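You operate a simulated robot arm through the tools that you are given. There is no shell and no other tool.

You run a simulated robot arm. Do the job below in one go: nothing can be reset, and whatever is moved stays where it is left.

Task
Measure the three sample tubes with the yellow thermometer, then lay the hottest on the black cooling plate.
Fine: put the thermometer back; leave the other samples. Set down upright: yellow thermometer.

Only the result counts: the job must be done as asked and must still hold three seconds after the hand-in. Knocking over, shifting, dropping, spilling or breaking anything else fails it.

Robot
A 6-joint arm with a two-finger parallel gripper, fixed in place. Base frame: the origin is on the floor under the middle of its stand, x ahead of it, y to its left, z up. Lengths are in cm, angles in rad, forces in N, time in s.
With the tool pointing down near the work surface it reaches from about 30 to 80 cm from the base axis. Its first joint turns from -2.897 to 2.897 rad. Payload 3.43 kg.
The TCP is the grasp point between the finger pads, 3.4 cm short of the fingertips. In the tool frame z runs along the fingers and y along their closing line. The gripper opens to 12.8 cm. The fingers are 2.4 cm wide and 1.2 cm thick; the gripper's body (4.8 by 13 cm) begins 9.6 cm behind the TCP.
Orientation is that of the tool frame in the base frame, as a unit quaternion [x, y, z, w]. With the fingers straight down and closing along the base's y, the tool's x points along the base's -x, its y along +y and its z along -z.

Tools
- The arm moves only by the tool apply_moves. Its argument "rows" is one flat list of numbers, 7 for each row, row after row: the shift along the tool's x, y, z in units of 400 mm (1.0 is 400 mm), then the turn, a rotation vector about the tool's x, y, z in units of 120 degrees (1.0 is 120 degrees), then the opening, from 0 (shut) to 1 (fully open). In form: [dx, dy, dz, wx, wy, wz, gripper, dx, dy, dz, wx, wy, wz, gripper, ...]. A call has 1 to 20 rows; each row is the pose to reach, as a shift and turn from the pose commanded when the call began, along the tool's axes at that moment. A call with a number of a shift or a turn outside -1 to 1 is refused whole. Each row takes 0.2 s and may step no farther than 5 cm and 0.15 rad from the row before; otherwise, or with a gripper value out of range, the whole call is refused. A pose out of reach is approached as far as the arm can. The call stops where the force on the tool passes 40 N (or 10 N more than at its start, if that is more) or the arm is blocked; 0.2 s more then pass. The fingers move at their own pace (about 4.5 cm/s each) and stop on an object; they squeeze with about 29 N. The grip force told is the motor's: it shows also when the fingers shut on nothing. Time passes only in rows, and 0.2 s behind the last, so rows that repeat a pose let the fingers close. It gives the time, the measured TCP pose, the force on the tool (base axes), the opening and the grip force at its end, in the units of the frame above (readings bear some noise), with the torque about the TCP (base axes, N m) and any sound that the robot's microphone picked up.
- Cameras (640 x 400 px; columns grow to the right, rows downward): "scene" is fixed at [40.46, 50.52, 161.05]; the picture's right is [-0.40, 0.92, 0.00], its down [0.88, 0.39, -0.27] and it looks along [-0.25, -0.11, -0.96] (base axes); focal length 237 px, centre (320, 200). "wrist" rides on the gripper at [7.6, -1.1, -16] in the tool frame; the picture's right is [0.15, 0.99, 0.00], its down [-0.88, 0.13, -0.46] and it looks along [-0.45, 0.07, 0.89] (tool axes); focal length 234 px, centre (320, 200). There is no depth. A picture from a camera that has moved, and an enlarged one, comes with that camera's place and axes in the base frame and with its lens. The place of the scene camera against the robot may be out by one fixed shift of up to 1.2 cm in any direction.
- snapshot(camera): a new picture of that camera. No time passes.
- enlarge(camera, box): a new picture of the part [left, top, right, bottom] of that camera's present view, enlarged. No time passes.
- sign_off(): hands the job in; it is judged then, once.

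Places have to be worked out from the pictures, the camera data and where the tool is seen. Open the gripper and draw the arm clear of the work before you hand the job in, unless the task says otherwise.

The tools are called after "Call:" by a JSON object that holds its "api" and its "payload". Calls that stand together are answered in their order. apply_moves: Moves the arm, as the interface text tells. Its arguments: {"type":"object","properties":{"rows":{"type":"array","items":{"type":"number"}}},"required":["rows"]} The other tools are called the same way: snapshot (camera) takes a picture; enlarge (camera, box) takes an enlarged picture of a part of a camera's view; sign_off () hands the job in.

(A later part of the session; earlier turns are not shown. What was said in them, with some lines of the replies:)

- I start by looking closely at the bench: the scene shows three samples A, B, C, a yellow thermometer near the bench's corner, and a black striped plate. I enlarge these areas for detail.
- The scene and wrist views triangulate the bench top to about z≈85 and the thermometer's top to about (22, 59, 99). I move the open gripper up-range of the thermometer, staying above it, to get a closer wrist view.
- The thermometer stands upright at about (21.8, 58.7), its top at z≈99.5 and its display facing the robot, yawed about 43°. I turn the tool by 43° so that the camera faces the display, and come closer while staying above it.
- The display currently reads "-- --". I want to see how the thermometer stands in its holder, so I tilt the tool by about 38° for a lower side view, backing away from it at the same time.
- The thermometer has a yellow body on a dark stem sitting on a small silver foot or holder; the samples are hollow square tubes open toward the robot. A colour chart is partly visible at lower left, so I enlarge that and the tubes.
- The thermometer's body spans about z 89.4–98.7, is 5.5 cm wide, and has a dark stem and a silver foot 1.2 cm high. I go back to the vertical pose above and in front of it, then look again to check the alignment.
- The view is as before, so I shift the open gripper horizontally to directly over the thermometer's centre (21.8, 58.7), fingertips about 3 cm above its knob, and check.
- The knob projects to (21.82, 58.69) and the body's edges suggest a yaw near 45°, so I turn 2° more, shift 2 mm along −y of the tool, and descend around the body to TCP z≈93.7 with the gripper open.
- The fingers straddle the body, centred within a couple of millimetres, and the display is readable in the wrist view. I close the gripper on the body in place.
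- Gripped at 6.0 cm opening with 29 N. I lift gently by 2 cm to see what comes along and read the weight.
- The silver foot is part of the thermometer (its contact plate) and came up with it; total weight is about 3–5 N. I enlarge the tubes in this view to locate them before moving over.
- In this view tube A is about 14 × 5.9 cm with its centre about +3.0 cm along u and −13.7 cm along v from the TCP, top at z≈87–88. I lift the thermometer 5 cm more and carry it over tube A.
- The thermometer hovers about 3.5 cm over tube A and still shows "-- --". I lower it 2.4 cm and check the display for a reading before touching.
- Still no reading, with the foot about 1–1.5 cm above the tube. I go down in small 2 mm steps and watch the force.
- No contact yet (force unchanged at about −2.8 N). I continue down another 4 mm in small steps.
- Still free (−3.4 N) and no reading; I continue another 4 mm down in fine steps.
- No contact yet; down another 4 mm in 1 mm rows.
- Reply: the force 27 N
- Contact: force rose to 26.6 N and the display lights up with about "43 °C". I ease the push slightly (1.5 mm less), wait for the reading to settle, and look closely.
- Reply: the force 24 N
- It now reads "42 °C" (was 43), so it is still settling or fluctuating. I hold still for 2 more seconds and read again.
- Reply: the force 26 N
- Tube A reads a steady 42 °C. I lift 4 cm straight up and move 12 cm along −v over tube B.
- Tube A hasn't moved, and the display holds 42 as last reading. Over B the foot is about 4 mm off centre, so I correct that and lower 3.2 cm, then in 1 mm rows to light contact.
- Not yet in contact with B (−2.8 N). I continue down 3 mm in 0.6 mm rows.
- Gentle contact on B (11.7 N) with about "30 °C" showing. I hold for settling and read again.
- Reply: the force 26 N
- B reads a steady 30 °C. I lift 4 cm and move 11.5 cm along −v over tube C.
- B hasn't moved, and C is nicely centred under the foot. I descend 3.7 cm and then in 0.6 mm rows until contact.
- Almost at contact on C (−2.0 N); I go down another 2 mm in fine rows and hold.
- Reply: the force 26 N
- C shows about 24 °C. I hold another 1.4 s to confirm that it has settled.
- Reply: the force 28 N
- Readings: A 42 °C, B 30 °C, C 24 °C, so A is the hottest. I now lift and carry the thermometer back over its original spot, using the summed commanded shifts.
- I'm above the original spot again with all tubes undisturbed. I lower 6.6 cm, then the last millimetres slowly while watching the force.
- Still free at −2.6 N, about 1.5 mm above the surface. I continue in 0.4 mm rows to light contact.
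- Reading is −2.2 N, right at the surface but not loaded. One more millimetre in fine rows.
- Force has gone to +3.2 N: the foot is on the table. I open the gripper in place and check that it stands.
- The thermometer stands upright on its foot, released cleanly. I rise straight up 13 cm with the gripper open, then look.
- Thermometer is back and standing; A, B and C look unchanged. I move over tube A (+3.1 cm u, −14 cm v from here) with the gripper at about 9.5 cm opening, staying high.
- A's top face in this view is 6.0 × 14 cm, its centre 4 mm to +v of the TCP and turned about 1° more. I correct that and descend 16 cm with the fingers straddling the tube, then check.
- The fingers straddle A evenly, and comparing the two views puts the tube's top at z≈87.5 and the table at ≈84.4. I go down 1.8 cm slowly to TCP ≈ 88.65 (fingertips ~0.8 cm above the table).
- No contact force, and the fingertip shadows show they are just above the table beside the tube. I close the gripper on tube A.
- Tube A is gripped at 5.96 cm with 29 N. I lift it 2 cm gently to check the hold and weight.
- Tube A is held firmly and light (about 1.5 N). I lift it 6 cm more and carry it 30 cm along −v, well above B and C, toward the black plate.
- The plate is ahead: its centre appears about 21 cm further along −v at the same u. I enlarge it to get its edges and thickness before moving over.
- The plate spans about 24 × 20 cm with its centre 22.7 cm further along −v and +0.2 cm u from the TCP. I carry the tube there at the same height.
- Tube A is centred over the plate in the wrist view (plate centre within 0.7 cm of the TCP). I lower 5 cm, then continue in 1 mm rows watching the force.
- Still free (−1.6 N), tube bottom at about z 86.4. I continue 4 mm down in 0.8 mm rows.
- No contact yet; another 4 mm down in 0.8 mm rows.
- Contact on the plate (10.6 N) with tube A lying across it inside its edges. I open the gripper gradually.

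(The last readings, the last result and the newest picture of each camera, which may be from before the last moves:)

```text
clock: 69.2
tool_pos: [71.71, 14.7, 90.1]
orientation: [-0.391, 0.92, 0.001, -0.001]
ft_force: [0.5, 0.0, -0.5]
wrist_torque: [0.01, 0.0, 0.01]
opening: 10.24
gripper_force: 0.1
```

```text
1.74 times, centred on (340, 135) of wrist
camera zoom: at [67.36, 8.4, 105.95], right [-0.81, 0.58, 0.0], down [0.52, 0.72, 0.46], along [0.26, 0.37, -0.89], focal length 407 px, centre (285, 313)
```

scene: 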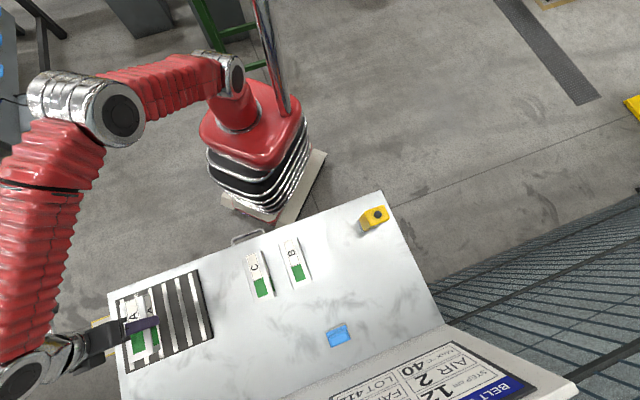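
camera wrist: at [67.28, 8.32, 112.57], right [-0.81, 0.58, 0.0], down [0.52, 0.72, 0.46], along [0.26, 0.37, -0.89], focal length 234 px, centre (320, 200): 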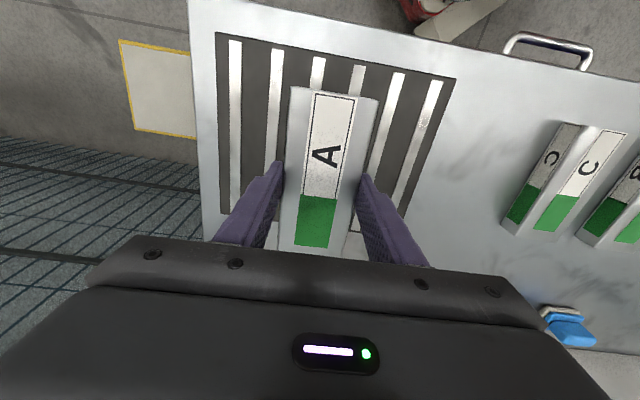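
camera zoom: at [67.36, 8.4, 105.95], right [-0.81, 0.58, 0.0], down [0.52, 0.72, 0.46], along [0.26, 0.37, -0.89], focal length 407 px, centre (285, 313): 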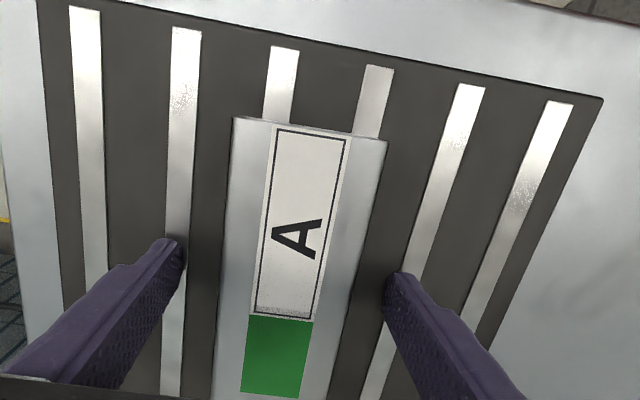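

The tube stayed put on release. I rise straight up 15 cm, then draw back toward the robot to clear the work and check everything from the scene camera.

Call:
{"api": "apply_moves", "payload": {"rows": [0, 0, -0.02, 0, 0, 0, 0.8, 0, 0, -0.06, 0, 0, 0, 0.8, 0, 0, -0.12, 0, 0, 0, 0.8, 0, 0, -0.18, 0, 0, 0, 0.8, 0, 0, -0.24, 0, 0, 0, 0.8, 0, 0, -0.3, 0, 0, 0, 0.8, 0, 0, -0.375, 0, 0, 0, 0.8, 0.05, 0, -0.45, 0, 0, 0, 0.8, 0.12, 0, -0.5, 0, 0, 0, 0.8, 0.2, 0, -0.55, 0, 0, 0, 0.8, 0.28, 0, -0.6, 0, 0, 0, 0.8, 0.36, 0, -0.62, 0, 0, 0, 0.8, 0.44, 0, -0.62, 0, 0, 0, 0.8, 0.5, 0, -0.62, 0, 0, 0, 0.8, 0.5, 0, -0.62, 0, 0, 0, 0.8]}}

Call:
{"api": "snapshot", "payload": {"camera": "scene"}}

Call:
{"api": "snapshot", "payload": {"camera": "wrist"}}

Call:
{"api": "enlarge", "payload": {"camera": "scene", "box": [220, 180, 420, 305]}}

Call:
{"api": "enlarge", "payload": {"camera": "scene", "box": [100, 240, 300, 365]}}

```text
clock: 72.4
tool_pos: [58.02, 0.12, 114.87]
orientation: [-0.391, 0.92, 0.001, 0.0]
ft_force: [0.6, 0.2, -1.1]
wrist_torque: [0.0, 0.02, -0.04]
opening: 10.23
gripper_force: 0.1
```

```text
taken
```

scene: 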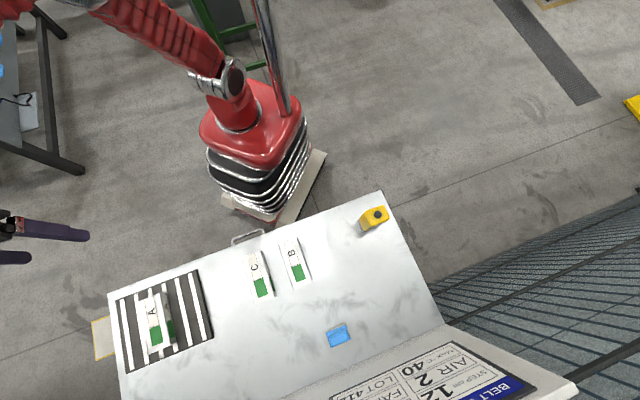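

```text
taken
camera wrist: at [53.55, -6.08, 130.85], right [-0.81, 0.58, 0.0], down [0.52, 0.72, 0.46], along [0.26, 0.37, -0.89], focal length 234 px, centre (320, 200)
```

wrist: 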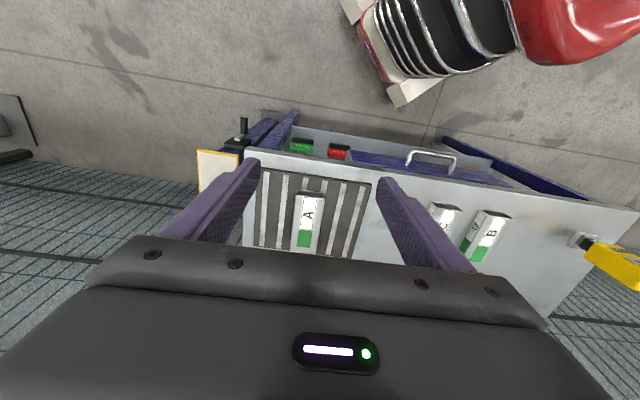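

```text
3.20 times, centred on (320, 242) of scene
camera zoom: at [40.46, 50.52, 161.05], right [-0.4, 0.92, 0.0], down [0.88, 0.39, -0.27], along [-0.25, -0.11, -0.96], focal length 758 px, centre (320, 64)
```

zoom: 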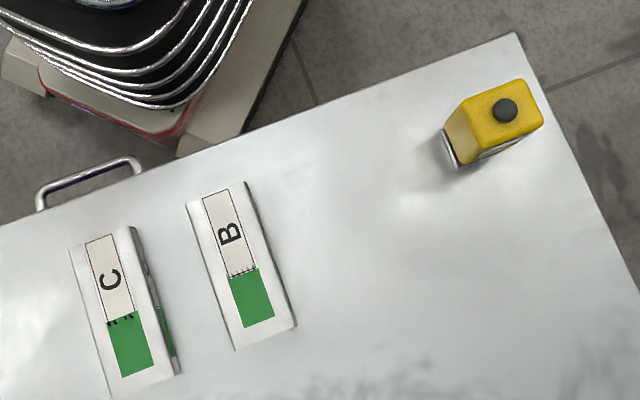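

```text
3.20 times, centred on (200, 302) of scene
camera zoom: at [40.46, 50.52, 161.05], right [-0.4, 0.92, 0.0], down [0.88, 0.39, -0.27], along [-0.25, -0.11, -0.96], focal length 758 px, centre (704, -128)
```

zoom: 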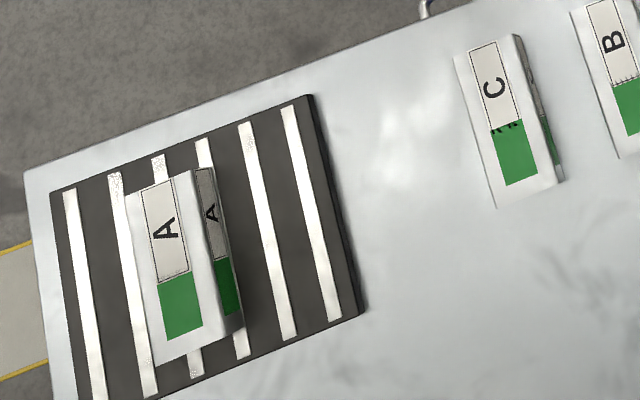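

Final check: A lies flat on the black plate within its edges. B, C and the upright thermometer match their original pixel positions, and the arm is clear with the gripper open. I hand the job in.

Call:
{"api": "sign_off", "payload": {}}

```text
The job is handed in.
```

The job is handed in: I measured all three tubes and laid tube A, the hottest, on the black cooling plate.

| Tube | Reading |
|---|---|
| A | 42 °C |
| B | 30 °C |
| C | 24 °C |

- **Tube A:** it lies flat near the middle of the plate, inside its edges. It stayed put when I opened the gripper.
- **Thermometer:** it stands upright on its foot at its original spot.
- **Tubes B and C:** they are where they were at the start. I only touched them with the thermometer to take the readings.

The scene picture before hand-in showed the thermometer, B and C at their starting positions. The gripper is open and the arm is clear of the bench.
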